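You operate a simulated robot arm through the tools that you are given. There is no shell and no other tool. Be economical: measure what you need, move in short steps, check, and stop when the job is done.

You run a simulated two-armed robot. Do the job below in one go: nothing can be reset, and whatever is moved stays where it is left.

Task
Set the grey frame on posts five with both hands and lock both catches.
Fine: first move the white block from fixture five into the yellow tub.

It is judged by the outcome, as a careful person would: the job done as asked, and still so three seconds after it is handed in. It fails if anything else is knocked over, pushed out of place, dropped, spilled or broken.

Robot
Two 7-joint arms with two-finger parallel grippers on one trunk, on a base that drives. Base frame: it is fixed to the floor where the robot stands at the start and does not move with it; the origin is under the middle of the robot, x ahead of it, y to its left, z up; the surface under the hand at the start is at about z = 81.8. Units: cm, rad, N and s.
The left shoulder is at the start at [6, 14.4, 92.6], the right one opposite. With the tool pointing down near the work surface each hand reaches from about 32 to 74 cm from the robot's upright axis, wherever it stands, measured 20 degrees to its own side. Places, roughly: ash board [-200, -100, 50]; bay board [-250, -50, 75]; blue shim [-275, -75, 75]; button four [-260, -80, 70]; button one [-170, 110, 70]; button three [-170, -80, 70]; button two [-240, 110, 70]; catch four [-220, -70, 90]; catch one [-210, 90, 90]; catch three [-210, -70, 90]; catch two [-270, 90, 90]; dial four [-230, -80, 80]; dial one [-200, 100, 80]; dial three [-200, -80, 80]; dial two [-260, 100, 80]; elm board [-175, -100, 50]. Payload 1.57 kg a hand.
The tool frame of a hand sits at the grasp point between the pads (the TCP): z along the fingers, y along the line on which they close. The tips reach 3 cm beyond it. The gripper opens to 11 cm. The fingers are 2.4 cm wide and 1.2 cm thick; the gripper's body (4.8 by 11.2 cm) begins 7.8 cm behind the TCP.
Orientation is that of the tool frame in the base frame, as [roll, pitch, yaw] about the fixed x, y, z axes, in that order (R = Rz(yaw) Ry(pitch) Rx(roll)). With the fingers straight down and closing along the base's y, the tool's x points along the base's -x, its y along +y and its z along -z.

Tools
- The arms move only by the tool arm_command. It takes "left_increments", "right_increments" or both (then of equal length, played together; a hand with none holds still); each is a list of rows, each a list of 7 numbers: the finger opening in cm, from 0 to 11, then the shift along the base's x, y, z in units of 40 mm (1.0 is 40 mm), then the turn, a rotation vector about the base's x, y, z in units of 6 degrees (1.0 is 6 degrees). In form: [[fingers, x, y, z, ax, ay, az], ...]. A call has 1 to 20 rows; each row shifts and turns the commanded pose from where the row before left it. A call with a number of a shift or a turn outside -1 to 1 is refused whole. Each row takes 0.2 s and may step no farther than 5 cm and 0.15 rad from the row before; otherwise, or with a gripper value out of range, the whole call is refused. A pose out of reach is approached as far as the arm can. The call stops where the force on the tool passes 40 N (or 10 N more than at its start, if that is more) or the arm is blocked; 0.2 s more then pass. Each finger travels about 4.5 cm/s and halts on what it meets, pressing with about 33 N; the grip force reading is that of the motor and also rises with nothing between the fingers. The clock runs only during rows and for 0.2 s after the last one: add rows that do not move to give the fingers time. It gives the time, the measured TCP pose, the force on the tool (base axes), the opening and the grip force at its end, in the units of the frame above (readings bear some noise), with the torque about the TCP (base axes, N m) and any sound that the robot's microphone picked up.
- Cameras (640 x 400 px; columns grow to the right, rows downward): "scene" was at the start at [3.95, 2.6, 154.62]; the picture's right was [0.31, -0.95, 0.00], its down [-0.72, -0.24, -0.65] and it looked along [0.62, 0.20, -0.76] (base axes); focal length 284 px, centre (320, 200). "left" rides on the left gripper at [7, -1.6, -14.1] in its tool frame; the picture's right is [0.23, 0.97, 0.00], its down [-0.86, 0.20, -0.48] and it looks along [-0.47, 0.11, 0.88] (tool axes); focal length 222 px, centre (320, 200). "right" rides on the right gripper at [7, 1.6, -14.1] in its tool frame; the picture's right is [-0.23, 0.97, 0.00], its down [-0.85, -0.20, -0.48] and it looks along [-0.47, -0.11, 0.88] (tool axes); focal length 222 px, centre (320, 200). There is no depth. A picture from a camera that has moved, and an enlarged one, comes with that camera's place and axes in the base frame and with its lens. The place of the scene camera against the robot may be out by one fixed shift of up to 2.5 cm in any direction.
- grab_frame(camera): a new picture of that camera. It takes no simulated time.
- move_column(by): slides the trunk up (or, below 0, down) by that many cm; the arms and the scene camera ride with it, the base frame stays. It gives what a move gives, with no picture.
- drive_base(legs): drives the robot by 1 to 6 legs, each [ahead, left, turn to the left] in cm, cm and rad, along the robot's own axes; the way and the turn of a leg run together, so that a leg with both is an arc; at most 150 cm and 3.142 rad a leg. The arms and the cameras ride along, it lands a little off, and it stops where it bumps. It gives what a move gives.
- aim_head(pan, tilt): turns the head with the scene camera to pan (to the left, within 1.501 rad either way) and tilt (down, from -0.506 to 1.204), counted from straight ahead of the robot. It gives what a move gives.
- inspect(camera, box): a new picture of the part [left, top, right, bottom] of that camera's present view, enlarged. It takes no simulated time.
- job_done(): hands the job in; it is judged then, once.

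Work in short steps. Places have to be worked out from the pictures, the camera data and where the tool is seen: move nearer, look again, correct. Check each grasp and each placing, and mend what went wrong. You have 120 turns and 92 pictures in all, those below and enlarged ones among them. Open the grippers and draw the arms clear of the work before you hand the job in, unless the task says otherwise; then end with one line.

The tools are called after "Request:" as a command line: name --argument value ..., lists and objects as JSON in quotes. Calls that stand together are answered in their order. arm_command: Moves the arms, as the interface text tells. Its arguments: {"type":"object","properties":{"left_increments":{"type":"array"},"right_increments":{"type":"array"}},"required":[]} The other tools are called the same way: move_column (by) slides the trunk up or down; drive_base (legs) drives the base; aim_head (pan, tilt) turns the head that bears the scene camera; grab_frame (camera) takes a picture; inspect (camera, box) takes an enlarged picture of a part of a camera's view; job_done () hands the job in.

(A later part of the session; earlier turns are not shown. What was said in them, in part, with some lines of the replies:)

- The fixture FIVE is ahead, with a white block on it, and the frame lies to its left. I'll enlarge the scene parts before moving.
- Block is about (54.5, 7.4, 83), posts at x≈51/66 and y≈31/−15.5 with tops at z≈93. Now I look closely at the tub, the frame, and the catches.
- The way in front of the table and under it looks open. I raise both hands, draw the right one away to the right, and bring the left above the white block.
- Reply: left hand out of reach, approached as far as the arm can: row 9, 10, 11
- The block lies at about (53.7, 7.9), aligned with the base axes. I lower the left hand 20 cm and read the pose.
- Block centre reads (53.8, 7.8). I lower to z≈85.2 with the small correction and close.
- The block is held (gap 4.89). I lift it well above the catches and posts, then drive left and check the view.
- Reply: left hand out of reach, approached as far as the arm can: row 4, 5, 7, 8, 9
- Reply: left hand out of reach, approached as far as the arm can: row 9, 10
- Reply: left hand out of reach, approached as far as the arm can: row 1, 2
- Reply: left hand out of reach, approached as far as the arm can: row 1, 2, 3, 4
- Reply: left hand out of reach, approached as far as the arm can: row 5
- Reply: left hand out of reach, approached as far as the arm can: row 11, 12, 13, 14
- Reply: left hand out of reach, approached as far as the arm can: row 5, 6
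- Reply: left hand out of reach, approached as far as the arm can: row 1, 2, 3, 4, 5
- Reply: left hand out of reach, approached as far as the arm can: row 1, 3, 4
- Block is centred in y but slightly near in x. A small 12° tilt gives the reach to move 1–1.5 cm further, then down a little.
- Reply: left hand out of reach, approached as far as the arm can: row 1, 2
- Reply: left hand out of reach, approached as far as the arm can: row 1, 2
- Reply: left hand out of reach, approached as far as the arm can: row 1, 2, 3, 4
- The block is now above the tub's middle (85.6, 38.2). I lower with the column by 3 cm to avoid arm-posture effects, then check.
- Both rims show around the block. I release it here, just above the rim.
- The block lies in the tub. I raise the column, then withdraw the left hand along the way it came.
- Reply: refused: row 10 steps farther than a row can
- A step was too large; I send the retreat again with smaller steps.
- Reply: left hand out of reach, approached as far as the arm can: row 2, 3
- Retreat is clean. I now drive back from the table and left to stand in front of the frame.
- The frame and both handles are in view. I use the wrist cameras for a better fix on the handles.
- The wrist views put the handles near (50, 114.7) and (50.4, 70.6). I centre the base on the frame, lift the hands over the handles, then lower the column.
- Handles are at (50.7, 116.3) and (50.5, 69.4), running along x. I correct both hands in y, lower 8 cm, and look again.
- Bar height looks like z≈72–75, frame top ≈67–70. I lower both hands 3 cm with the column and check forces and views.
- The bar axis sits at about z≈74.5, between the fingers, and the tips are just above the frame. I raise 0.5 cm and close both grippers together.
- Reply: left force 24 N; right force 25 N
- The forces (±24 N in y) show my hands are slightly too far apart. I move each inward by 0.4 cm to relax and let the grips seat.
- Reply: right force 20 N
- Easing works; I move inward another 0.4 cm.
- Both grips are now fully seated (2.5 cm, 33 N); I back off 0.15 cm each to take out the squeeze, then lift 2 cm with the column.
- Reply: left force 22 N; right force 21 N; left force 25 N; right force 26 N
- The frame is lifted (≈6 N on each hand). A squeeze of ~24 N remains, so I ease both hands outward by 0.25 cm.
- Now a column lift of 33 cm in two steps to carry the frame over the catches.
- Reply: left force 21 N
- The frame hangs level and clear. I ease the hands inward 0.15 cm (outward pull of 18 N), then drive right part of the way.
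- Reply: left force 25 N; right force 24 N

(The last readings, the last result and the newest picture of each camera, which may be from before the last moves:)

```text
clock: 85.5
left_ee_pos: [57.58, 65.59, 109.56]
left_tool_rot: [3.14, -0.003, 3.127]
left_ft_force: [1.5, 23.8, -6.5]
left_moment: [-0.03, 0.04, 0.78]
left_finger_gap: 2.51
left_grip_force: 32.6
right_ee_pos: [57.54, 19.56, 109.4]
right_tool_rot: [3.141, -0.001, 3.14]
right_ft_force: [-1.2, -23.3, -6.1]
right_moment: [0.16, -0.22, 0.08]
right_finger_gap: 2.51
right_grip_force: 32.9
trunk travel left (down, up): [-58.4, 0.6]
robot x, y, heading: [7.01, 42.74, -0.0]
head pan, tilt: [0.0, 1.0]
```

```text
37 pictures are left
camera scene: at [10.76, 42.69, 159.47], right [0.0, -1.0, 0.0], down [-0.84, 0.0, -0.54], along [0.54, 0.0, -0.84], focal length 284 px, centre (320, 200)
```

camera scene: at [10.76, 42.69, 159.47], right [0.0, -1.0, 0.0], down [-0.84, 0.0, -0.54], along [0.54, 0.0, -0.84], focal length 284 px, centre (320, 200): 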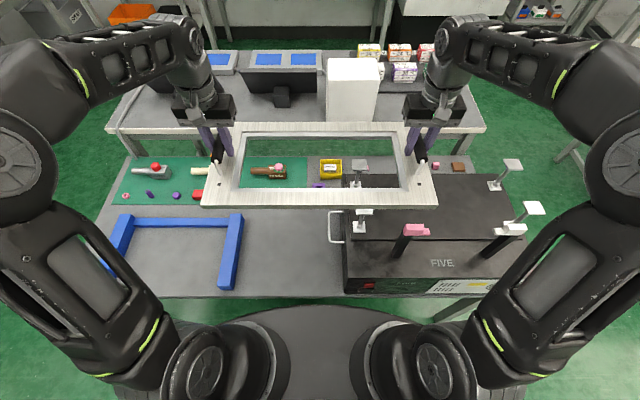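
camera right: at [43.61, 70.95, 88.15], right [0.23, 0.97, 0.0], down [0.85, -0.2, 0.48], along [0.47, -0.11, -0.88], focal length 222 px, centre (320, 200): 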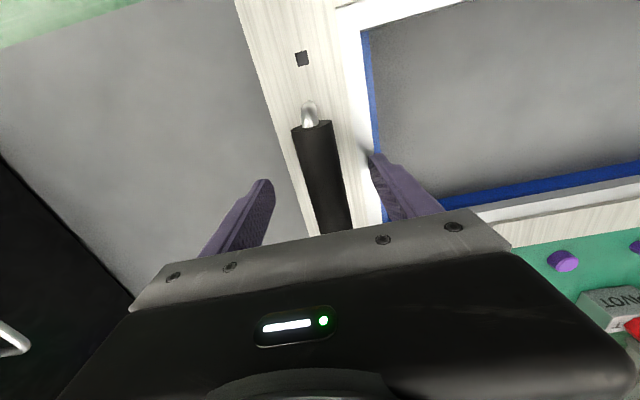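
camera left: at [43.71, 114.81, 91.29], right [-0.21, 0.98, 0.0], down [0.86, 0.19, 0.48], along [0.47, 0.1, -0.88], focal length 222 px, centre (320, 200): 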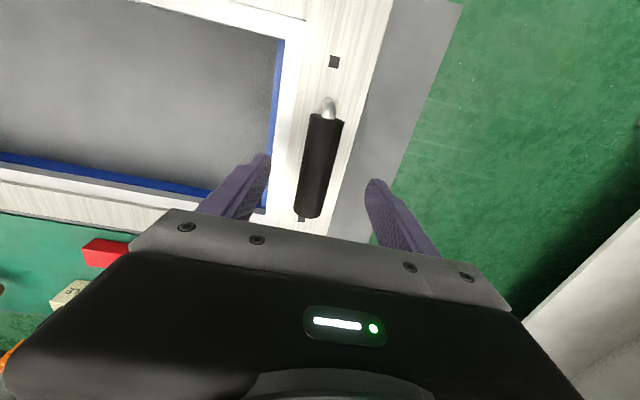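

Clear so far; I drive the remaining 34.8 cm to the right.

Request:
drive_base --legs '[[0, -34.8, 0]]'

Request:
grab_frame --camera "scene"

Request:
grab_frame --camera "left"

Request:
grab_frame --camera "right"

```text
clock: 87.7
left_ee_pos: [57.44, 31.78, 109.61]
left_tool_rot: [3.138, -0.005, 3.127]
left_ft_force: [1.7, -0.3, -6.3]
left_moment: [0.12, -0.14, 0.86]
left_finger_gap: 2.49
left_grip_force: 33.1
right_ee_pos: [57.45, -14.04, 109.46]
right_tool_rot: [-3.14, -0.001, 3.139]
right_ft_force: [-2.1, -0.7, -5.9]
right_moment: [-0.06, -0.02, 0.22]
right_finger_gap: 2.47
right_grip_force: 32.9
trunk travel left (down, up): [-58.4, 0.6]
robot x, y, heading: [6.87, 8.35, -0.001]
head pan, tilt: [0.0, 1.0]
```

```text
36 pictures are left
camera scene: at [10.69, 8.85, 159.47], right [0.0, -1.0, 0.0], down [-0.84, 0.0, -0.54], along [0.54, 0.0, -0.84], focal length 284 px, centre (320, 200)
```

scene: 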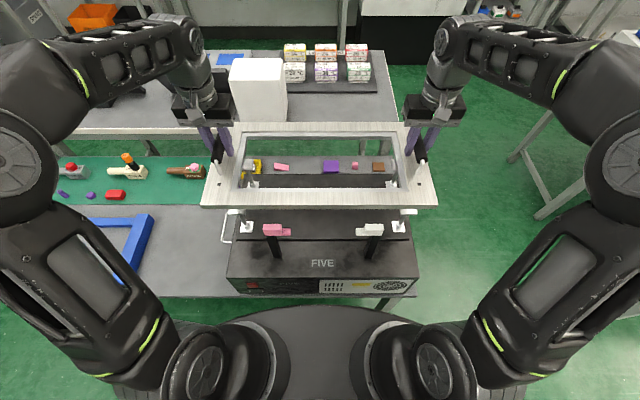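

```text
35 pictures are left
camera left: at [50.65, 30.21, 123.75], right [-0.21, 0.98, 0.0], down [0.86, 0.19, 0.48], along [0.46, 0.1, -0.88], focal length 222 px, centre (320, 200)
```

left: 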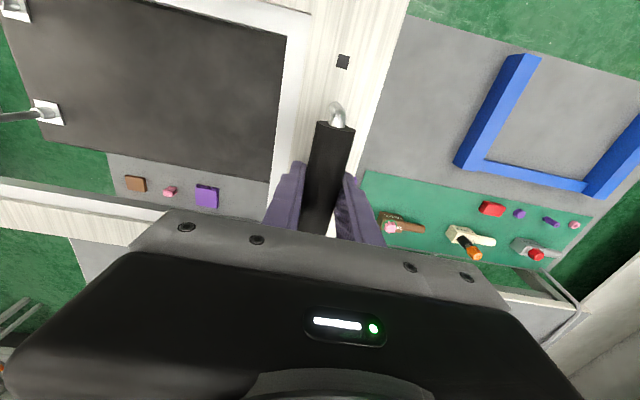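

```text
34 pictures are left
camera right: at [50.54, -12.55, 123.56], right [0.23, 0.97, 0.0], down [0.86, -0.2, 0.48], along [0.47, -0.11, -0.88], focal length 222 px, centre (320, 200)
```

right: 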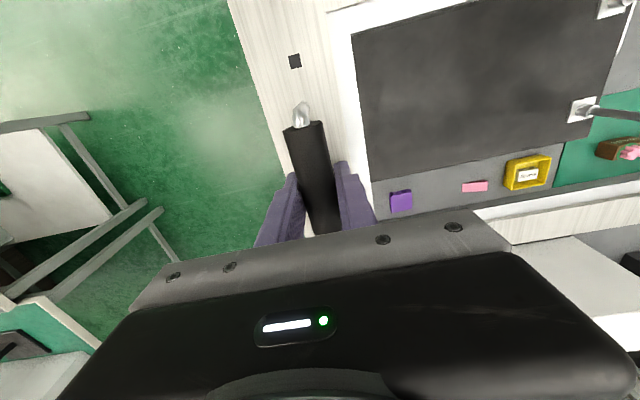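

Frame is nearly over the posts. I zoom to compare the post pads with the frame marks for the last alignment.

Request:
inspect --camera "scene" --box '[190, 170, 450, 300]'

```text
2.46 times, centred on (320, 235) of scene
camera zoom: at [10.69, 8.85, 159.47], right [0.0, -1.0, 0.0], down [-0.84, 0.0, -0.54], along [0.54, 0.0, -0.84], focal length 700 px, centre (320, 114)
```

zoom: 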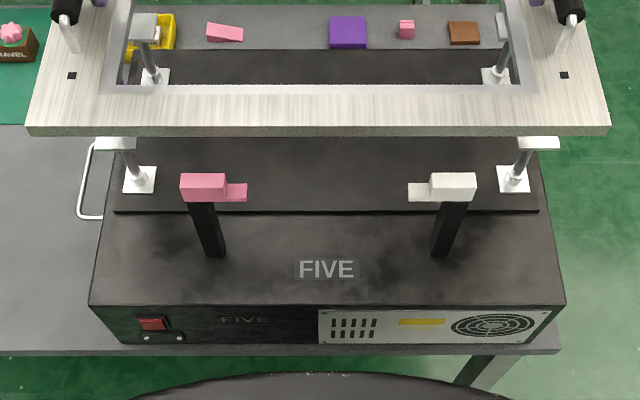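

Relative to the posts the frame needs about +0.8 cm in x and −0.95 cm in y. I shift both hands together and lower 7 cm.

Request:
arm_command --left_increments '[[1, 0.1, -0.12, 0, 0, 0, 0], [1, 0.1, -0.12, 0, 0, 0, 0], [1, 0, 0, 0, 0, 0, 0]]' --right_increments '[[1, 0.1, -0.12, 0, 0, 0, 0], [1, 0.1, -0.12, 0, 0, 0, 0], [1, 0, 0, 0, 0, 0, 0]]'

Request:
move_column --by -7

Request:
inspect --camera "scene" --box '[190, 150, 450, 290]'

```text
clock: 88.5
left_ee_pos: [58.28, 31.08, 109.44]
left_tool_rot: [3.141, -0.004, 3.125]
left_ft_force: [2.8, -3.7, -7.0]
left_moment: [0.0, 0.18, 1.22]
left_finger_gap: 2.51
left_grip_force: 33.6
right_ee_pos: [58.36, -15.0, 109.45]
right_tool_rot: [-3.139, 0.0, 3.14]
right_ft_force: [-2.8, 3.5, -5.7]
right_moment: [0.21, -0.3, 0.22]
right_finger_gap: 2.48
right_grip_force: 32.7
trunk travel left (down, up): [-58.4, 0.6]
robot x, y, heading: [7.52, 8.86, -0.003]
head pan, tilt: [0.0, 1.0]
```

```text
clock: 89.6
left_ee_pos: [58.23, 30.99, 102.41]
left_tool_rot: [-3.14, -0.003, 3.125]
left_ft_force: [2.3, -6.6, -5.8]
left_moment: [0.08, -0.27, 0.76]
left_finger_gap: 2.47
left_grip_force: 33.0
right_ee_pos: [58.26, -14.96, 102.46]
right_tool_rot: [3.141, -0.002, 3.14]
right_ft_force: [-1.7, 6.1, -5.9]
right_moment: [-0.18, 0.15, 0.25]
right_finger_gap: 2.49
right_grip_force: 32.6
trunk travel left (down, up): [-51.4, 7.6]
robot x, y, heading: [7.44, 8.76, 0.0]
head pan, tilt: [0.0, 1.0]
```

```text
2.46 times, centred on (320, 220) of scene
camera zoom: at [10.66, 8.95, 152.48], right [0.0, -1.0, 0.0], down [-0.84, 0.0, -0.54], along [0.54, 0.0, -0.84], focal length 700 px, centre (320, 151)
```

zoom: 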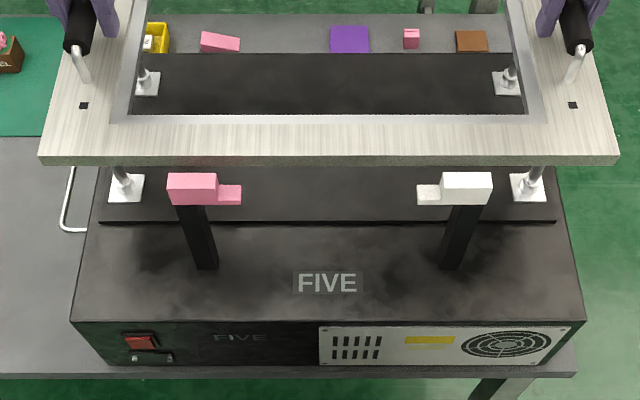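

Marks and posts now agree in both x and y. I lower on by small steps, watching the force.

Request:
move_column --by -2

Request:
move_column --by -0.7

Request:
inspect --camera "scene" --box '[190, 130, 450, 270]'

```text
clock: 90.3
left_ee_pos: [58.24, 30.93, 100.54]
left_tool_rot: [3.141, -0.002, 3.125]
left_ft_force: [1.2, -7.5, -5.1]
left_moment: [0.06, -0.11, 0.84]
left_finger_gap: 2.5
left_grip_force: 32.8
right_ee_pos: [58.22, -15.08, 100.36]
right_tool_rot: [-3.141, -0.001, -3.141]
right_ft_force: [-2.4, 8.2, -5.6]
right_moment: [-0.09, 0.02, 0.26]
right_finger_gap: 2.43
right_grip_force: 33.1
trunk travel left (down, up): [-49.4, 9.6]
robot x, y, heading: [7.03, 8.79, -0.002]
head pan, tilt: [0.0, 1.0]
```

```text
clock: 90.8
left_ee_pos: [58.27, 31.01, 99.77]
left_tool_rot: [3.142, -0.004, 3.127]
left_ft_force: [1.6, -9.4, -6.3]
left_moment: [-0.01, -0.02, 0.83]
left_finger_gap: 2.51
left_grip_force: 32.9
right_ee_pos: [58.22, -15.07, 99.73]
right_tool_rot: [3.141, 0.001, 3.139]
right_ft_force: [-2.6, 8.9, -7.1]
right_moment: [-0.04, -0.12, 0.16]
right_finger_gap: 2.45
right_grip_force: 32.7
trunk travel left (down, up): [-48.7, 10.3]
robot x, y, heading: [7.06, 8.97, 0.001]
head pan, tilt: [0.0, 1.0]
```

```text
2.46 times, centred on (320, 200) of scene
camera zoom: at [10.67, 8.95, 149.77], right [0.0, -1.0, 0.0], down [-0.84, 0.0, -0.54], along [0.54, 0.0, -0.84], focal length 700 px, centre (320, 200)
```

zoom: 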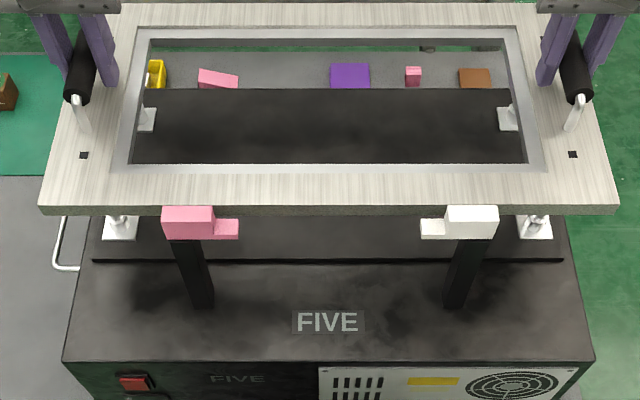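

Still hanging; I lower by 0.6 cm steps.

Request:
move_column --by -0.6

Request:
move_column --by -0.6

```text
clock: 91.4
left_ee_pos: [58.29, 30.89, 99.16]
left_tool_rot: [3.14, -0.002, 3.126]
left_ft_force: [2.0, -10.5, -6.0]
left_moment: [0.04, 0.03, 0.79]
left_finger_gap: 2.48
left_grip_force: 33.4
right_ee_pos: [58.37, -15.11, 99.23]
right_tool_rot: [3.141, -0.001, 3.139]
right_ft_force: [-1.1, 8.4, -6.2]
right_moment: [0.05, -0.12, 0.14]
right_finger_gap: 2.48
right_grip_force: 32.8
trunk travel left (down, up): [-48.1, 10.9]
robot x, y, heading: [6.91, 9.0, 0.001]
head pan, tilt: [0.0, 1.0]
```

```text
clock: 91.9
left_ee_pos: [58.14, 30.96, 98.93]
left_tool_rot: [-3.14, -0.001, 3.127]
left_ft_force: [5.7, -9.9, 7.9]
left_moment: [-0.34, 1.2, 0.83]
left_finger_gap: 2.49
left_grip_force: 32.8
right_ee_pos: [58.33, -15.04, 98.73]
right_tool_rot: [-3.14, 0.003, 3.14]
right_ft_force: [2.7, 9.6, 10.6]
right_moment: [-0.08, 1.15, 0.2]
right_finger_gap: 2.49
right_grip_force: 33.2
trunk travel left (down, up): [-47.5, 11.5]
robot x, y, heading: [7.21, 9.02, 0.002]
head pan, tilt: [0.0, 1.0]
```

The frame has landed (forces reversed). I look before releasing.

Request:
inspect --camera "scene" --box '[190, 130, 450, 270]'

Request:
grab_frame --camera "left"

```text
2.46 times, centred on (320, 200) of scene
camera zoom: at [10.58, 8.97, 148.63], right [0.0, -1.0, 0.0], down [-0.84, 0.0, -0.54], along [0.54, 0.0, -0.84], focal length 700 px, centre (320, 200)
```

zoom: 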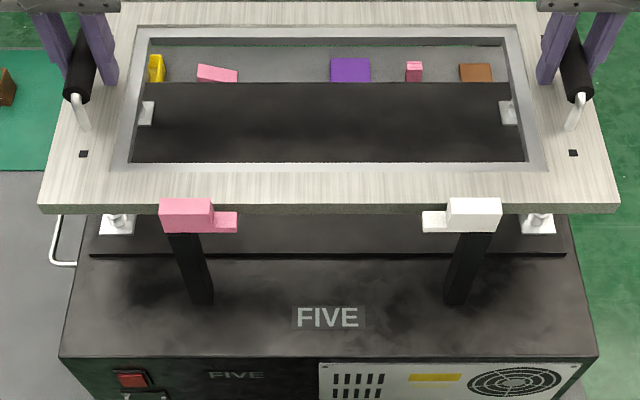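

```text
29 pictures are left
camera left: at [51.35, 29.37, 113.0], right [-0.21, 0.98, 0.0], down [0.86, 0.19, 0.48], along [0.47, 0.1, -0.88], focal length 222 px, centre (320, 200)
```

left: 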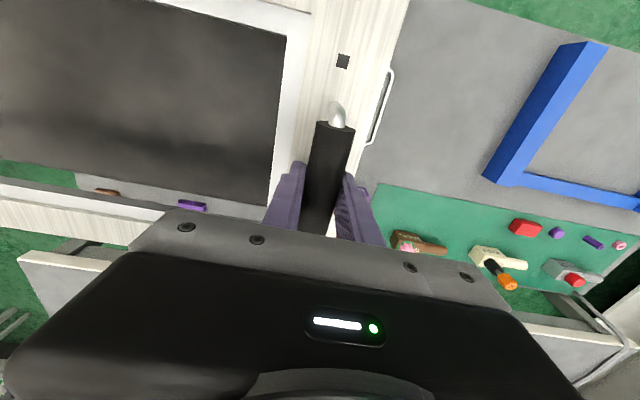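

The frame is seated evenly. I open both grippers and raise them off the handles.

Request:
arm_command --left_increments '[[4, 0, 0, 0, 0, 0, 0], [6, 0, 0, 0, 0, 0, 0], [6, 0, 0, 0, 0, 0, 0], [6, 0, 0, 0, 0, 0, 0], [6, 0, 0, 0, 0, 0, 0]]' --right_increments '[[4, 0, 0, 0, 0, 0, 0], [6, 0, 0, 0, 0, 0, 0], [6, 0, 0, 0, 0, 0, 0], [6, 0, 0, 0, 0, 0, 0], [6, 0, 0, 0, 0, 0, 0]]'

Request:
move_column --by 11

Request:
grab_frame --camera "scene"

```text
clock: 93.1
left_ee_pos: [58.09, 31.01, 98.65]
left_tool_rot: [3.141, -0.005, 3.126]
left_ft_force: [-0.6, 0.8, -0.4]
left_moment: [0.01, -0.05, -0.03]
left_finger_gap: 5.97
left_grip_force: 0.0
right_ee_pos: [58.36, -15.14, 98.51]
right_tool_rot: [-3.141, -0.001, 3.139]
right_ft_force: [-0.6, 0.7, 0.2]
right_moment: [0.02, -0.03, 0.01]
right_finger_gap: 6.0
right_grip_force: 0.0
trunk travel left (down, up): [-47.5, 11.5]
robot x, y, heading: [6.87, 9.19, -0.001]
head pan, tilt: [0.0, 1.0]
```

```text
clock: 94.6
left_ee_pos: [58.22, 30.94, 109.61]
left_tool_rot: [3.141, -0.005, 3.126]
left_ft_force: [0.3, -0.2, 0.1]
left_moment: [0.0, 0.0, -0.01]
left_finger_gap: 5.99
left_grip_force: 0.1
right_ee_pos: [58.26, -15.15, 109.63]
right_tool_rot: [-3.141, -0.001, 3.14]
right_ft_force: [-0.2, -0.5, 0.2]
right_moment: [-0.01, 0.01, 0.03]
right_finger_gap: 5.99
right_grip_force: 0.1
trunk travel left (down, up): [-58.5, 0.5]
robot x, y, heading: [6.97, 8.89, 0.0]
head pan, tilt: [0.0, 1.0]
```

```text
28 pictures are left
camera scene: at [10.61, 8.95, 159.57], right [0.0, -1.0, 0.0], down [-0.84, 0.0, -0.54], along [0.54, 0.0, -0.84], focal length 284 px, centre (320, 200)
```

scene: 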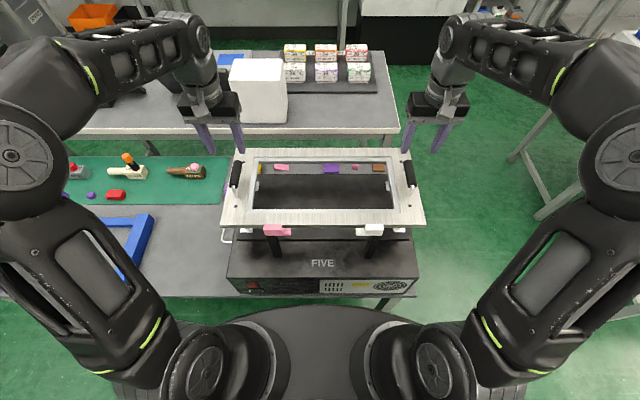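

Both hands are free and the frame stands on the posts. Now a close look at the catches.

Request:
inspect --camera "scene" --box '[240, 205, 320, 255]'

Request:
inspect --camera "scene" --box '[340, 205, 420, 255]'

```text
8.00 times, centred on (280, 230) of scene
camera zoom: at [10.61, 8.95, 159.57], right [0.0, -1.0, 0.0], down [-0.84, 0.0, -0.54], along [0.54, 0.0, -0.84], focal length 2275 px, centre (640, -40)
```

zoom: 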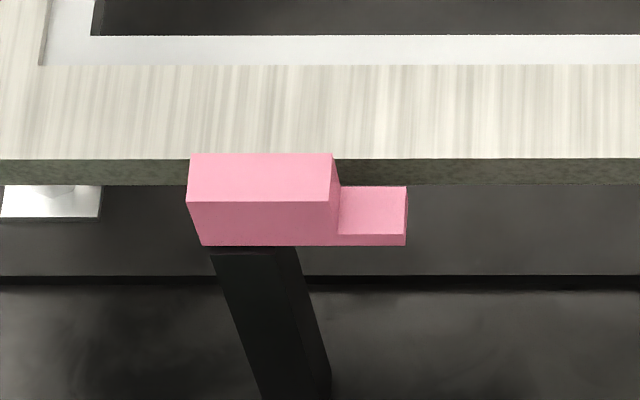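

```text
8.00 times, centred on (380, 230) of scene
camera zoom: at [10.61, 8.95, 159.57], right [0.0, -1.0, 0.0], down [-0.84, 0.0, -0.54], along [0.54, 0.0, -0.84], focal length 2275 px, centre (-160, -40)
```

zoom: 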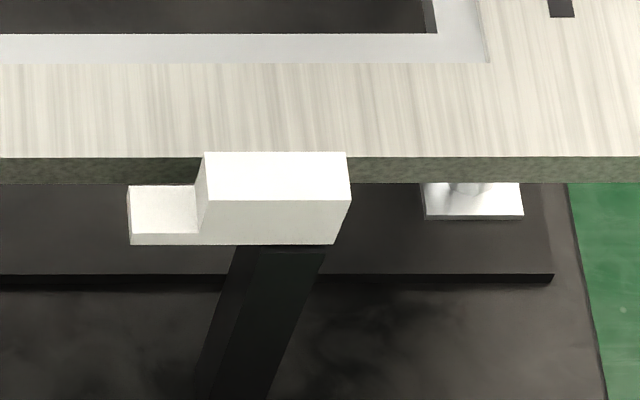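

The heads pivot on their posts: each thin tab must be swung 90° from lying along y to pointing +x over the frame edge. I back off 8 cm, then bring each hand over its catch, turned 90°, so the twist ends in the natural pose.

Request:
drive_base --legs '[[-8, 0, 0]]'

Request:
arm_command --left_increments '[[6, -0.145, -0.177, 0, 0, 0, -1], [6, -0.145, -0.177, 0, 0, 0, -1], [6, -0.145, -0.177, 0, 0, 0, -1], [6, -0.145, -0.177, 0, 0, 0, -1], [6, -0.145, -0.177, 0, 0, 0, -1], [6, -0.145, -0.177, 0, 0, 0, -1], [6, -0.145, -0.177, 0, 0, 0, -1], [6, -0.145, -0.177, 0, 0, 0, -1], [6, -0.145, -0.177, 0, 0, 0, -1], [6, -0.145, -0.177, 0, 0, 0, -1], [6, -0.145, -0.177, 0, 0, 0, -1], [6, -0.145, -0.177, 0, 0, 0, -1], [6, -0.145, -0.177, 0, 0, 0, -1], [6, -0.145, -0.177, 0, 0, 0, -1], [6, -0.145, -0.177, 0, 0, 0, -0.85], [6, 0, 0, 0, 0, 0, 0]]' --right_increments '[[6, -0.145, 0.18, 0, 0, 0, 1], [6, -0.145, 0.18, 0, 0, 0, 1], [6, -0.145, 0.18, 0, 0, 0, 1], [6, -0.145, 0.18, 0, 0, 0, 1], [6, -0.145, 0.18, 0, 0, 0, 1], [6, -0.145, 0.18, 0, 0, 0, 1], [6, -0.145, 0.18, 0, 0, 0, 1], [6, -0.145, 0.18, 0, 0, 0, 1], [6, -0.145, 0.18, 0, 0, 0, 1], [6, -0.145, 0.18, 0, 0, 0, 1], [6, -0.145, 0.18, 0, 0, 0, 1], [6, -0.145, 0.18, 0, 0, 0, 1], [6, -0.145, 0.18, 0, 0, 0, 1], [6, -0.145, 0.18, 0, 0, 0, 1], [6, -0.145, 0.18, 0, 0, 0, 1], [6, 0, 0, 0, 0, 0, 0]]'

Request:
grab_frame --camera "left"

Request:
grab_frame --camera "right"

```text
clock: 95.6
left_ee_pos: [50.05, 30.96, 109.68]
left_tool_rot: [3.142, -0.001, 3.125]
left_ft_force: [-0.5, -0.1, 0.4]
left_moment: [-0.02, -0.04, -0.01]
left_finger_gap: 6.02
left_grip_force: 0.0
right_ee_pos: [49.99, -15.15, 109.64]
right_tool_rot: [-3.14, 0.002, 3.138]
right_ft_force: [0.0, 0.0, 0.3]
right_moment: [-0.03, -0.06, 0.01]
right_finger_gap: 5.99
right_grip_force: 0.0
trunk travel left (down, up): [-58.5, 0.5]
robot x, y, heading: [-1.06, 8.8, 0.002]
head pan, tilt: [0.0, 1.0]
```

```text
clock: 99.0
left_ee_pos: [41.54, 20.27, 109.7]
left_tool_rot: [-3.141, -0.004, 1.568]
left_ft_force: [-0.2, 0.0, -0.8]
left_moment: [-0.01, -0.02, -0.02]
left_finger_gap: 5.98
left_grip_force: 0.2
right_ee_pos: [41.51, -4.4, 109.59]
right_tool_rot: [3.141, -0.001, -1.572]
right_ft_force: [0.2, 0.8, 0.3]
right_moment: [0.0, 0.0, -0.01]
right_finger_gap: 6.03
right_grip_force: 0.0
trunk travel left (down, up): [-58.5, 0.5]
robot x, y, heading: [-1.19, 8.73, 0.001]
head pan, tilt: [0.0, 1.0]
```

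```text
25 pictures are left
camera left: at [40.01, 27.12, 123.87], right [0.97, 0.22, 0.0], down [0.2, -0.86, 0.48], along [0.11, -0.46, -0.88], focal length 222 px, centre (320, 200)
```

left: 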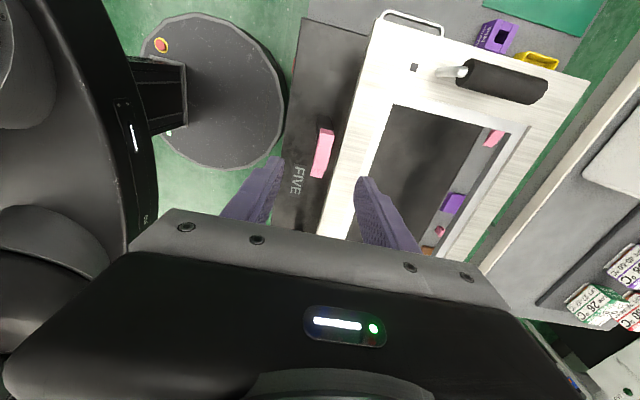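

```text
24 pictures are left
camera right: at [39.78, -11.28, 123.68], right [-0.97, 0.23, 0.0], down [0.2, 0.85, 0.48], along [0.11, 0.47, -0.88], focal length 222 px, centre (320, 200)
```

right: 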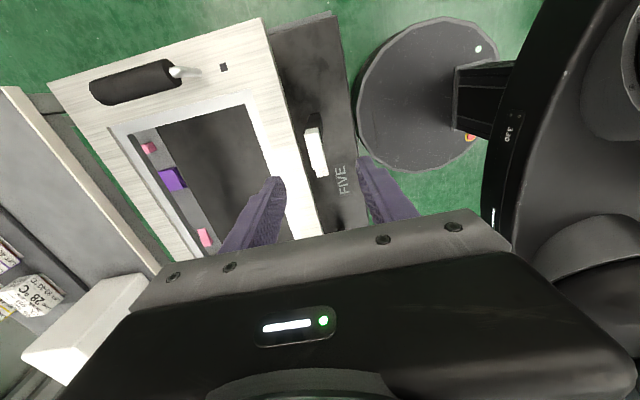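

Both hands reached. I enlarge the views of the catch heads to locate them.

Request:
inspect --camera "left" --box '[270, 100, 390, 200]'

Request:
inspect --camera "right" --box '[250, 100, 370, 200]'

```text
4.00 times, centred on (330, 150) of left
camera zoom: at [40.01, 27.12, 123.87], right [0.97, 0.22, 0.0], down [0.2, -0.86, 0.48], along [0.11, -0.46, -0.88], focal length 888 px, centre (280, 400)
```

zoom: 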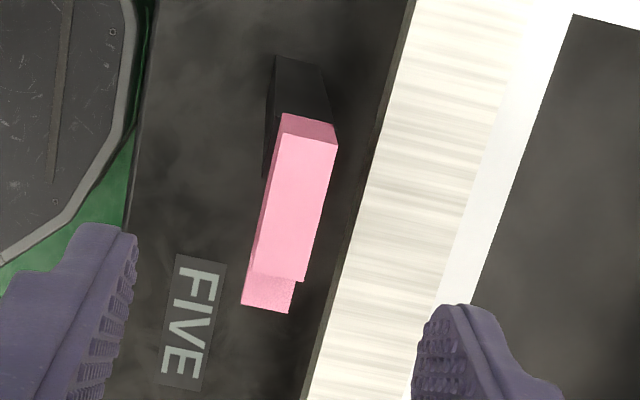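

```text
4.00 times, centred on (310, 150) of right
camera zoom: at [39.78, -11.28, 123.68], right [-0.97, 0.23, 0.0], down [0.2, 0.85, 0.48], along [0.11, 0.47, -0.88], focal length 888 px, centre (360, 400)
```

zoom: 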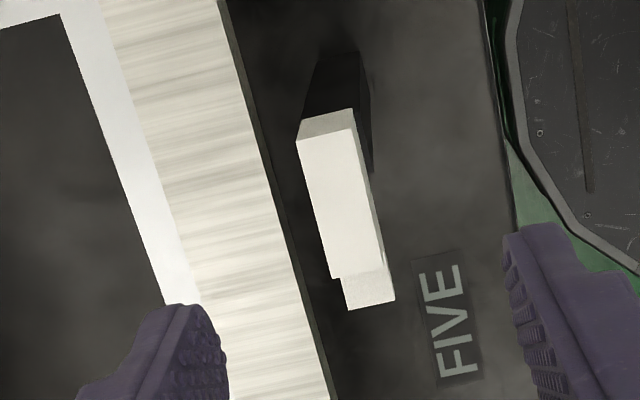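

Heads are centred at about (42.1, 20.3) and (41.9, −4.4), top z≈99. I shift +0.5 cm in x, narrow the fingers to 4.5 cm and lower in stages over the heads.

Request:
arm_command --left_increments '[[4.5, 0.13, 0, 0, 0, 0, 0], [4.5, 0, 0, 0, 0, 0, 0], [4.5, 0, 0, 0, 0, 0, 0]]' --right_increments '[[4.5, 0.1, 0, 0, 0, 0, 0], [4.5, 0, 0, 0, 0, 0, 0], [4.5, 0, 0, 0, 0, 0, 0]]'

Request:
move_column --by -7

Request:
inspect --camera "left" --box '[230, 80, 410, 230]'

Request:
inspect --camera "right" --box '[230, 80, 410, 230]'

```text
clock: 99.8
left_ee_pos: [41.97, 20.27, 109.76]
left_tool_rot: [-3.141, -0.005, 1.569]
left_ft_force: [0.0, 0.2, -0.4]
left_moment: [0.02, -0.01, 0.02]
left_finger_gap: 4.49
left_grip_force: 0.0
right_ee_pos: [41.86, -4.51, 109.58]
right_tool_rot: [-3.141, 0.0, -1.574]
right_ft_force: [-0.2, 0.5, -0.2]
right_moment: [-0.01, 0.03, 0.02]
right_finger_gap: 4.5
right_grip_force: 0.2
trunk travel left (down, up): [-58.5, 0.5]
robot x, y, heading: [-1.19, 9.37, -0.003]
head pan, tilt: [0.0, 1.0]
```

```text
clock: 100.9
left_ee_pos: [42.02, 20.17, 102.74]
left_tool_rot: [-3.141, -0.003, 1.568]
left_ft_force: [1.1, 0.2, 0.3]
left_moment: [0.0, 0.01, -0.02]
left_finger_gap: 4.5
left_grip_force: 0.0
right_ee_pos: [41.8, -4.57, 102.44]
right_tool_rot: [3.141, -0.001, -1.575]
right_ft_force: [-1.0, 0.0, 0.3]
right_moment: [-0.04, 0.01, -0.03]
right_finger_gap: 4.49
right_grip_force: 0.2
trunk travel left (down, up): [-51.5, 7.5]
robot x, y, heading: [-0.9, 9.08, -0.005]
head pan, tilt: [0.0, 1.0]
```

```text
2.67 times, centred on (320, 155) of left
camera zoom: at [40.49, 27.1, 116.95], right [0.97, 0.23, 0.0], down [0.2, -0.86, 0.48], along [0.11, -0.46, -0.88], focal length 592 px, centre (320, 320)
```

zoom: 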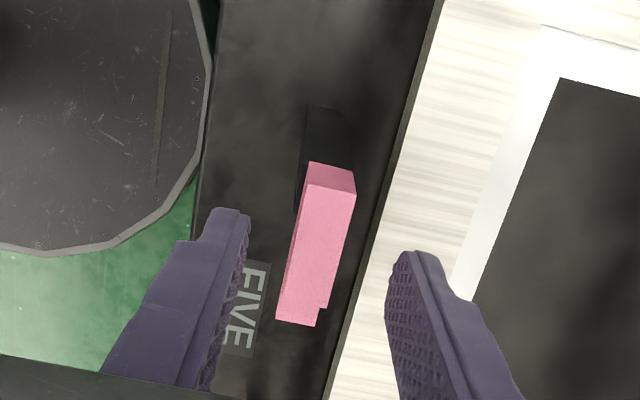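

```text
2.67 times, centred on (320, 155) of right
camera zoom: at [40.2, -11.35, 116.63], right [-0.97, 0.23, 0.0], down [0.2, 0.85, 0.48], along [0.11, 0.47, -0.88], focal length 592 px, centre (320, 320)
```

zoom: 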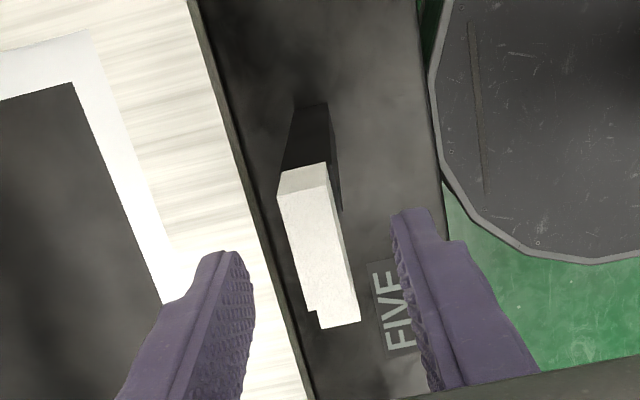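

Head tops are at z≈99.4. I lower 3 cm more so that the tips flank the heads, staying above the frame.

Request:
move_column --by -3

Request:
inspect --camera "left" --box '[230, 80, 410, 230]'

```text
clock: 101.7
left_ee_pos: [41.98, 20.31, 99.76]
left_tool_rot: [-3.141, -0.004, 1.568]
left_ft_force: [0.0, 0.7, 0.4]
left_moment: [-0.02, 0.02, -0.01]
left_finger_gap: 4.48
left_grip_force: 0.1
right_ee_pos: [41.89, -4.4, 99.49]
right_tool_rot: [-3.14, 0.0, -1.575]
right_ft_force: [-0.7, 0.0, -0.7]
right_moment: [-0.01, 0.03, 0.06]
right_finger_gap: 4.5
right_grip_force: 0.1
trunk travel left (down, up): [-48.5, 10.5]
robot x, y, heading: [-1.29, 9.08, -0.004]
head pan, tilt: [0.0, 1.0]
```

```text
2.67 times, centred on (320, 155) of left
camera zoom: at [40.49, 27.1, 113.94], right [0.97, 0.23, 0.0], down [0.2, -0.86, 0.48], along [0.11, -0.46, -0.88], focal length 592 px, centre (320, 320)
```

zoom: 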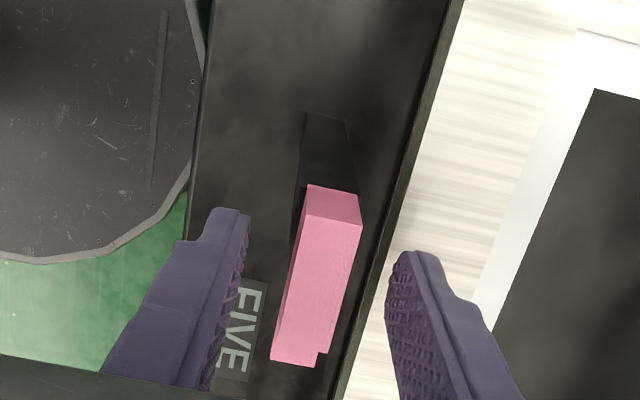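

Fingers flank the head. I close both grippers.

Request:
arm_command --left_increments '[[1, 0, 0, 0, 0, 0, 0], [1, 0, 0, 0, 0, 0, 0], [1, 0, 0, 0, 0, 0, 0], [1, 0, 0, 0, 0, 0, 0], [1, 0, 0, 0, 0, 0, 0]]' --right_increments '[[1, 0, 0, 0, 0, 0, 0], [1, 0, 0, 0, 0, 0, 0], [1, 0, 0, 0, 0, 0, 0], [1, 0, 0, 0, 0, 0, 0], [1, 0, 0, 0, 0, 0, 0]]'

```text
clock: 102.8
left_ee_pos: [42.03, 20.22, 99.79]
left_tool_rot: [3.14, -0.005, 1.57]
left_ft_force: [-7.4, 0.5, 3.0]
left_moment: [0.06, 0.21, 0.11]
left_finger_gap: 1.58
left_grip_force: 31.6
right_ee_pos: [41.88, -4.42, 99.56]
right_tool_rot: [-3.141, -0.001, -1.574]
right_ft_force: [8.5, -0.9, -0.8]
right_moment: [0.04, -0.11, 0.04]
right_finger_gap: 1.8
right_grip_force: 4.3
trunk travel left (down, up): [-48.5, 10.5]
robot x, y, heading: [-1.16, 8.61, 0.001]
head pan, tilt: [0.0, 1.0]
```

Left has gripped (1.58). Right needs a 0.15 cm nudge to +x; meanwhile I start the left twist with 30° as a trial.

Request:
arm_command --left_increments '[[1, 0, 0, 0, 0, 0, 0], [1, 0, 0, 0, 0, 0, 1], [1, 0, 0, 0, 0, 0, 1], [1, 0, 0, 0, 0, 0, 1], [1, 0, 0, 0, 0, 0, 1], [1, 0, 0, 0, 0, 0, 1]]' --right_increments '[[1, 0.04, 0, 0, 0, 0, 0], [1, 0, 0, 0, 0, 0, 0], [1, 0, 0, 0, 0, 0, 0], [1, 0, 0, 0, 0, 0, 0], [1, 0, 0, 0, 0, 0, 0], [1, 0, 0, 0, 0, 0, 0]]'

Request:
inspect --camera "scene" --box '[210, 130, 430, 270]'

```text
clock: 104.2
left_ee_pos: [42.27, 20.47, 99.81]
left_tool_rot: [3.136, -0.001, 2.094]
left_ft_force: [31.8, 3.6, -12.4]
left_moment: [0.61, -0.04, -0.2]
left_finger_gap: 1.58
left_grip_force: 31.8
right_ee_pos: [42.03, -4.36, 99.46]
right_tool_rot: [3.136, -0.003, -1.574]
right_ft_force: [-20.2, -3.6, 22.2]
right_moment: [0.52, 0.2, -0.16]
right_finger_gap: 1.57
right_grip_force: 31.4
trunk travel left (down, up): [-48.5, 10.5]
robot x, y, heading: [-1.07, 8.97, -0.007]
head pan, tilt: [0.0, 1.0]
```

```text
2.86 times, centred on (320, 200) of scene
camera zoom: at [2.63, 9.03, 149.59], right [0.0, -1.0, 0.0], down [-0.84, 0.0, -0.54], along [0.54, 0.0, -0.84], focal length 812 px, centre (320, 200)
```

zoom: 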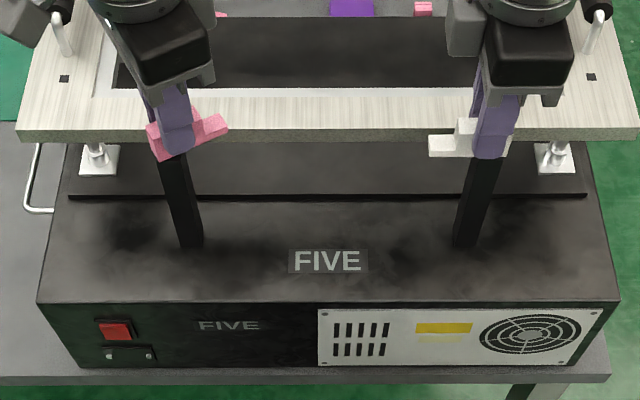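

The head turns freely. I relieve the side forces, then twist on another 30° with the left.

Request:
arm_command --left_increments '[[1, 0.06, 0, 0, 0, 0, 0], [1, 0, 0, 0, 0, 0, 0], [1, 0, 0, 0, 0, 0, 1], [1, 0, 0, 0, 0, 0, 1], [1, 0, 0, 0, 0, 0, 1]]' --right_increments '[[1, -0.02, 0, 0.03, 0, 0, 0], [1, 0, 0, 0, 0, 0, 0], [1, 0, 0, 0, 0, 0, 0], [1, 0, 0, 0, 0, 0, 0], [1, 0, 0, 0, 0, 0, 0]]'

```text
clock: 105.5
left_ee_pos: [42.57, 20.53, 99.69]
left_tool_rot: [3.138, -0.003, 2.409]
left_ft_force: [25.8, 13.1, 7.8]
left_moment: [0.51, 0.16, -0.17]
left_finger_gap: 1.59
left_grip_force: 31.7
right_ee_pos: [42.12, -4.39, 99.63]
right_tool_rot: [3.138, -0.003, -1.574]
right_ft_force: [-15.2, -5.6, -6.6]
right_moment: [-0.5, -0.03, -0.12]
right_finger_gap: 1.59
right_grip_force: 31.4
trunk travel left (down, up): [-48.5, 10.5]
robot x, y, heading: [-0.73, 9.08, -0.01]
head pan, tilt: [0.0, 1.0]
```

The grip is slightly off the pivot, towards the tab, so the hand must follow +x/+y. I continue the left twist with compensation.

Request:
arm_command --left_increments '[[1, 0.06, 0.04, 0, 0, 0, 0], [1, 0.02, 0.03, 0, 0, 0, 1], [1, 0.02, 0.03, 0, 0, 0, 1], [1, 0.01, 0.02, 0, 0, 0, 1], [1, 0.01, 0.02, 0, 0, 0, 1]]'

```text
clock: 106.7
left_ee_pos: [42.67, 20.55, 99.76]
left_tool_rot: [-3.141, -0.005, 2.826]
left_ft_force: [-4.0, 3.5, 22.9]
left_moment: [-0.07, -0.27, -0.04]
left_finger_gap: 1.59
left_grip_force: 31.4
right_ee_pos: [42.09, -4.51, 99.45]
right_tool_rot: [-3.141, 0.001, -1.574]
right_ft_force: [1.4, 1.2, -27.5]
right_moment: [0.04, 0.02, -0.01]
right_finger_gap: 1.6
right_grip_force: 31.5
trunk travel left (down, up): [-48.5, 10.5]
robot x, y, heading: [-1.16, 8.56, -0.005]
head pan, tilt: [0.0, 1.0]
```

Side forces are relaxed. I finish the last 18° with the left, easing the vertical forces.

Request:
arm_command --left_increments '[[1, 0, 0, 0.02, 0, 0, 0], [1, 0.01, 0.02, 0, 0, 0, 1], [1, 0, 0.02, 0, 0, 0, 1], [1, 0, 0, 0, 0, 0, 1], [1, 0, 0, 0, 0, 0, 0]]' --right_increments '[[1, 0, 0, -0.02, 0, 0, 0], [1, 0, 0, 0, 0, 0, 0], [1, 0, 0, 0, 0, 0, 0], [1, 0, 0, 0, 0, 0, 0], [1, 0, 0, 0, 0, 0, 0]]'

Request:
inspect --camera "scene" --box '[210, 130, 430, 270]'

```text
clock: 107.8
left_ee_pos: [42.65, 20.87, 99.7]
left_tool_rot: [3.14, -0.007, 3.14]
left_ft_force: [-4.7, -3.5, -0.6]
left_moment: [-0.15, 0.07, 0.02]
left_finger_gap: 1.6
left_grip_force: 31.1
right_ee_pos: [41.92, -4.42, 99.63]
right_tool_rot: [-3.139, 0.001, -1.573]
right_ft_force: [0.6, -0.6, -2.0]
right_moment: [0.33, 0.09, 0.0]
right_finger_gap: 1.59
right_grip_force: 31.7
trunk travel left (down, up): [-48.5, 10.5]
robot x, y, heading: [-1.13, 8.42, -0.004]
head pan, tilt: [0.0, 1.0]
```

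```text
2.86 times, centred on (320, 200) of scene
camera zoom: at [2.5, 8.9, 149.58], right [0.0, -1.0, 0.0], down [-0.84, 0.0, -0.54], along [0.54, 0.0, -0.84], focal length 812 px, centre (320, 200)
```

zoom: 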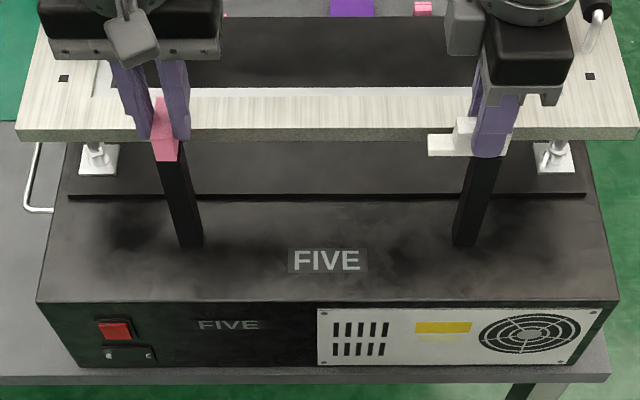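

The pink tab now points over the frame. I twist the right (white) catch the other way with the matching compensation, first 60°.

Request:
arm_command --right_increments '[[1, 0.015, -0.004, 0, 0, 0, -1], [1, 0.015, -0.004, 0, 0, 0, -1], [1, 0.015, -0.004, 0, 0, 0, -1], [1, 0.015, -0.004, 0, 0, 0, -1], [1, 0.015, -0.004, 0, 0, 0, -1], [1, 0.011, -0.011, 0, 0, 0, -1], [1, 0.011, -0.011, 0, 0, 0, -1], [1, 0.011, -0.011, 0, 0, 0, -1], [1, 0.011, -0.011, 0, 0, 0, -1], [1, 0.011, -0.011, 0, 0, 0, -1]]'

```text
clock: 110.0
left_ee_pos: [42.67, 20.97, 99.7]
left_tool_rot: [3.141, -0.007, 3.141]
left_ft_force: [-19.5, -10.0, -13.1]
left_moment: [-0.18, -0.01, 0.07]
left_finger_gap: 1.55
left_grip_force: 31.5
right_ee_pos: [42.78, -4.76, 99.55]
right_tool_rot: [-3.14, 0.004, -2.623]
right_ft_force: [19.9, 1.5, 15.4]
right_moment: [-0.21, -0.14, 0.08]
right_finger_gap: 1.58
right_grip_force: 31.2
trunk travel left (down, up): [-48.5, 10.5]
robot x, y, heading: [-0.88, 8.96, -0.002]
head pan, tilt: [0.0, 1.0]
```

Going well. I finish the right twist (30° more) and gently turn the left 6° further to feel for an end stop.

Request:
arm_command --left_increments '[[1, 0, 0, 0, 0, 0, 0], [1, 0, 0, 0, 0, 0, 0], [1, 0, 0, 0, 0, 0, 0], [1, 0, 0, 0, 0, 0, 0.5], [1, 0, 0, 0, 0, 0, 0.5], [1, 0, 0, 0, 0, 0, 0]]' --right_increments '[[1, 0.01, -0.015, 0, 0, 0, -1], [1, 0.01, -0.015, 0, 0, 0, -1], [1, 0.005, -0.015, 0, 0, 0, -1], [1, 0.005, -0.015, 0, 0, 0, -1], [1, 0, -0.015, 0, 0, 0, -0.98], [1, 0, 0, 0, 0, 0, 0]]'

Request:
inspect --camera "scene" --box '[210, 130, 430, 270]'

```text
clock: 111.5
left_ee_pos: [42.88, 20.87, 99.69]
left_tool_rot: [3.14, -0.006, -3.041]
left_ft_force: [-21.4, -4.8, -9.2]
left_moment: [-0.44, 0.15, -0.89]
left_finger_gap: 1.78
left_grip_force: 32.7
right_ee_pos: [42.65, -5.06, 99.69]
right_tool_rot: [3.141, 0.002, 3.137]
right_ft_force: [24.0, -3.5, 11.4]
right_moment: [-0.16, -0.54, 0.24]
right_finger_gap: 1.57
right_grip_force: 30.8
trunk travel left (down, up): [-48.5, 10.5]
robot x, y, heading: [-0.8, 9.3, -0.003]
head pan, tilt: [0.0, 1.0]
```

```text
2.86 times, centred on (320, 200) of scene
camera zoom: at [2.56, 8.89, 149.58], right [0.0, -1.0, 0.0], down [-0.84, 0.0, -0.54], along [0.54, 0.0, -0.84], focal length 812 px, centre (320, 200)
```

zoom: 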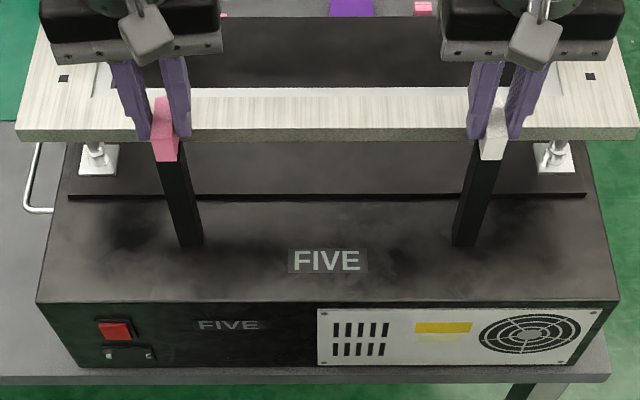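

The left hit its end stop (torque −0.9 N m), so it is fully over. I nudge the right 3° to its stop, undo the left overtwist, relieve side forces and open.

Request:
arm_command --left_increments '[[1, -0.04, 0, 0, 0, 0, -0.5], [1, 0, 0, 0, 0, 0, -0.4], [1, 0, 0, 0, 0, 0, 0]]' --right_increments '[[1, 0.04, 0, 0, 0, 0, 0], [1, 0, 0, 0, 0, 0, -0.4], [1, 0, 0, 0, 0, 0, -0.3]]'

```text
clock: 112.2
left_ee_pos: [42.77, 20.91, 99.69]
left_tool_rot: [-3.141, -0.001, -3.133]
left_ft_force: [8.9, -5.8, -22.6]
left_moment: [-0.4, -0.56, -0.36]
left_finger_gap: 1.58
left_grip_force: 31.8
right_ee_pos: [42.75, -5.18, 99.63]
right_tool_rot: [-3.141, -0.004, 3.066]
right_ft_force: [-3.6, -8.0, 21.6]
right_moment: [-0.24, -0.08, 0.93]
right_finger_gap: 1.74
right_grip_force: 31.9
trunk travel left (down, up): [-48.5, 10.5]
robot x, y, heading: [-0.98, 9.08, -0.003]
head pan, tilt: [0.0, 1.0]
```

The right is at its stop as well. I turn it back to square and open both grippers, then raise clear.

Request:
arm_command --left_increments '[[1, 0, 0, 0, 0, 0, -0.1], [1, 0, 0, 0, 0, 0, 0], [2.5, 0, 0, 0, 0, 0, 0], [4.5, 0, 0, 0, 0, 0, 0], [4.5, 0, 0, 0, 0, 0, 0], [4.5, 0, 0, 0, 0, 0, 0]]' --right_increments '[[1, 0, 0, 0, 0, 0, 0.65], [1, 0, 0, 0, 0, 0, 0], [2.5, 0, 0, 0, 0, 0, 0], [4.5, 0, 0, 0, 0, 0, 0], [4.5, 0, 0, 0, 0, 0, 0], [4.5, 0, 0, 0, 0, 0, 0]]'

Request:
move_column --by 10

Request:
inspect --camera "scene" --box '[190, 130, 450, 290]'

Request:
inspect --camera "left" --box '[200, 0, 440, 200]'

Request:
inspect --camera "right" --box '[200, 0, 440, 200]'

```text
clock: 113.7
left_ee_pos: [42.64, 20.98, 99.85]
left_tool_rot: [-3.14, -0.004, 3.14]
left_ft_force: [0.4, 1.5, -0.4]
left_moment: [0.0, 0.0, 0.01]
left_finger_gap: 4.5
left_grip_force: 0.1
right_ee_pos: [42.68, -5.08, 99.56]
right_tool_rot: [3.14, 0.0, 3.135]
right_ft_force: [-0.8, -0.2, 1.0]
right_moment: [-0.02, 0.0, -0.02]
right_finger_gap: 4.49
right_grip_force: 0.1
trunk travel left (down, up): [-48.5, 10.5]
robot x, y, heading: [-1.45, 8.73, -0.004]
head pan, tilt: [0.0, 1.0]
```

```text
clock: 115.0
left_ee_pos: [42.6, 20.95, 109.85]
left_tool_rot: [3.141, -0.005, 3.14]
left_ft_force: [-0.6, 0.3, 0.1]
left_moment: [0.0, 0.0, -0.03]
left_finger_gap: 4.53
left_grip_force: 0.1
right_ee_pos: [42.63, -4.95, 109.6]
right_tool_rot: [-3.142, 0.001, 3.136]
right_ft_force: [-0.6, 0.1, -0.2]
right_moment: [0.03, 0.02, 0.0]
right_finger_gap: 4.51
right_grip_force: 0.1
trunk travel left (down, up): [-58.5, 0.5]
robot x, y, heading: [-1.03, 8.67, -0.003]
head pan, tilt: [0.0, 1.0]
```

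```text
2.46 times, centred on (320, 210) of scene
camera zoom: at [2.55, 8.97, 159.57], right [0.0, -1.0, 0.0], down [-0.84, 0.0, -0.54], along [0.54, 0.0, -0.84], focal length 700 px, centre (320, 175)
```

zoom: 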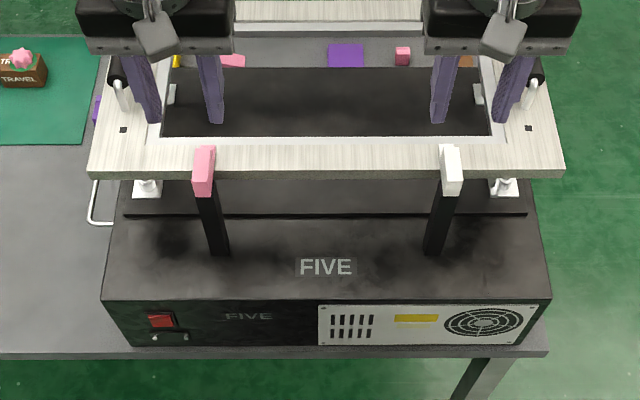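

```text
2.00 times, centred on (320, 100) of left
camera zoom: at [35.78, 19.29, 123.96], right [-0.23, 0.97, 0.0], down [0.86, 0.2, 0.48], along [0.46, 0.11, -0.88], focal length 444 px, centre (320, 400)
```

zoom: 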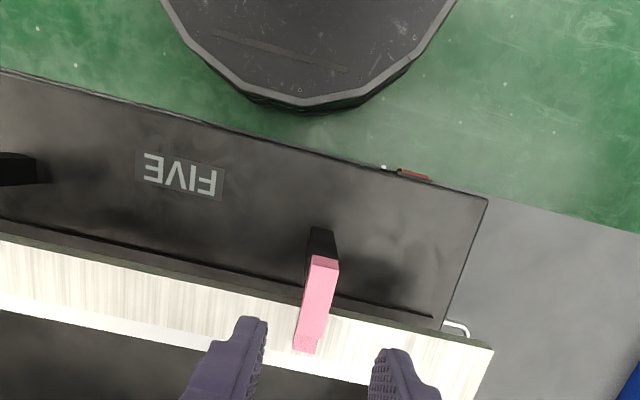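

```text
2.00 times, centred on (320, 100) of right
camera zoom: at [35.78, -3.35, 123.66], right [0.23, 0.97, 0.0], down [0.85, -0.21, 0.48], along [0.46, -0.11, -0.88], focal length 444 px, centre (320, 400)
```

zoom: 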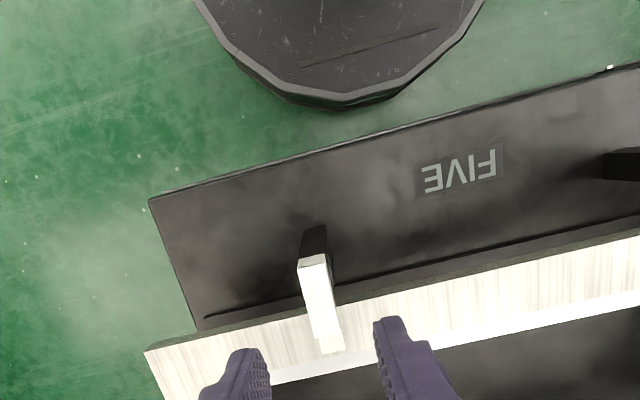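

Both tabs lie over the frame edge against their stops. I open the grippers and drive back to clear, then take a final look.

Request:
drive_base --legs '[[-25, 0, 0]]'

Request:
arm_command --left_increments '[[11, 0, 0, 0, 0, 0, 0], [11, 0, 0, 0, 0, 0, 0], [11, 0, 0, 0, 0, 0, 0], [11, 0, 0, 0, 0, 0, 0], [11, 0, 0, 0, 0, 0, 0]]' --right_increments '[[11, 0, 0, 0, 0, 0, 0], [11, 0, 0, 0, 0, 0, 0], [11, 0, 0, 0, 0, 0, 0], [11, 0, 0, 0, 0, 0, 0], [11, 0, 0, 0, 0, 0, 0]]'

Request:
aim_head --pan 0.1 --tilt 0.75

Request:
grab_frame --camera "scene"

Request:
inspect --camera "scene" --box '[220, 140, 440, 280]'

```text
clock: 116.8
left_ee_pos: [17.13, 20.81, 109.86]
left_tool_rot: [-3.141, -0.001, 3.133]
left_ft_force: [-1.1, -0.2, 0.1]
left_moment: [-0.01, -0.07, 0.0]
left_finger_gap: 4.52
left_grip_force: 0.0
right_ee_pos: [17.11, -5.17, 109.59]
right_tool_rot: [3.142, 0.001, 3.129]
right_ft_force: [0.5, -0.2, 0.9]
right_moment: [0.04, -0.02, 0.03]
right_finger_gap: 4.5
right_grip_force: 0.1
trunk travel left (down, up): [-58.5, 0.5]
robot x, y, heading: [-26.2, 8.51, -0.009]
head pan, tilt: [0.0, 1.0]
```

```text
clock: 118.0
left_ee_pos: [17.25, 20.9, 109.76]
left_tool_rot: [-3.14, -0.002, 3.135]
left_ft_force: [-0.3, -0.4, 0.0]
left_moment: [0.01, -0.04, -0.03]
left_finger_gap: 11.0
left_grip_force: 0.1
right_ee_pos: [17.31, -5.19, 109.6]
right_tool_rot: [-3.141, 0.0, 3.129]
right_ft_force: [-0.2, 0.3, 0.2]
right_moment: [-0.02, 0.01, 0.01]
right_finger_gap: 11.01
right_grip_force: 0.2
trunk travel left (down, up): [-58.5, 0.5]
robot x, y, heading: [-26.6, 9.08, -0.009]
head pan, tilt: [0.0, 1.0]
```

```text
clock: 118.8
left_ee_pos: [17.28, 20.89, 109.79]
left_tool_rot: [3.141, -0.005, 3.132]
left_ft_force: [0.3, 0.4, -0.8]
left_moment: [0.0, 0.01, 0.0]
left_finger_gap: 11.02
left_grip_force: 0.0
right_ee_pos: [17.27, -5.1, 109.48]
right_tool_rot: [-3.141, 0.0, 3.132]
right_ft_force: [0.5, -0.9, 0.0]
right_moment: [0.0, 0.0, 0.0]
right_finger_gap: 11.0
right_grip_force: 0.1
trunk travel left (down, up): [-58.5, 0.5]
robot x, y, heading: [-26.02, 8.63, -0.009]
head pan, tilt: [0.099, 0.75]
```

```text
12 pictures are left
camera scene: at [-21.58, 9.93, 161.49], right [0.09, -1.0, 0.0], down [-0.68, -0.06, -0.73], along [0.73, 0.06, -0.68], focal length 284 px, centre (320, 200)
```

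scene: 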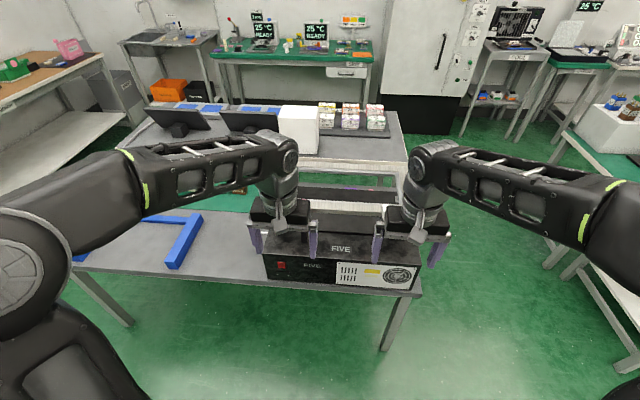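

```text
2.86 times, centred on (330, 210) of scene
camera zoom: at [-21.58, 9.93, 161.49], right [0.09, -1.0, 0.0], down [-0.68, -0.06, -0.73], along [0.73, 0.06, -0.68], focal length 812 px, centre (291, 171)
```

zoom: 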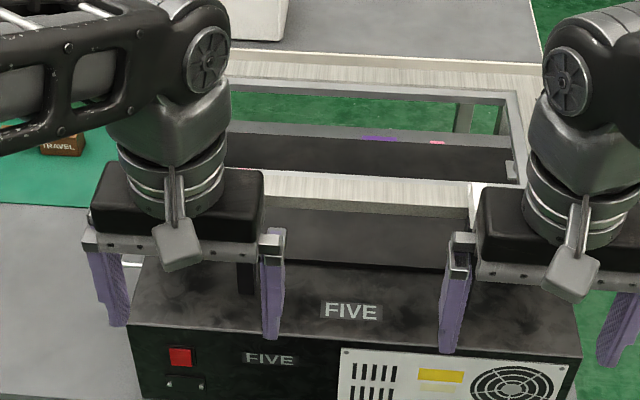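

The frame is on its posts with the catches turned over its edge, the block was seen in the tub after release, and the arms are clear with open grippers. I hand the job in.

Request:
job_done

```text
The job is handed in.
```

The white block is in the yellow tub, and the grey frame is on posts five. Both catches are turned over the frame's edge to their stops; I heard no click from either. The grippers are open and the arms are clear of the work.
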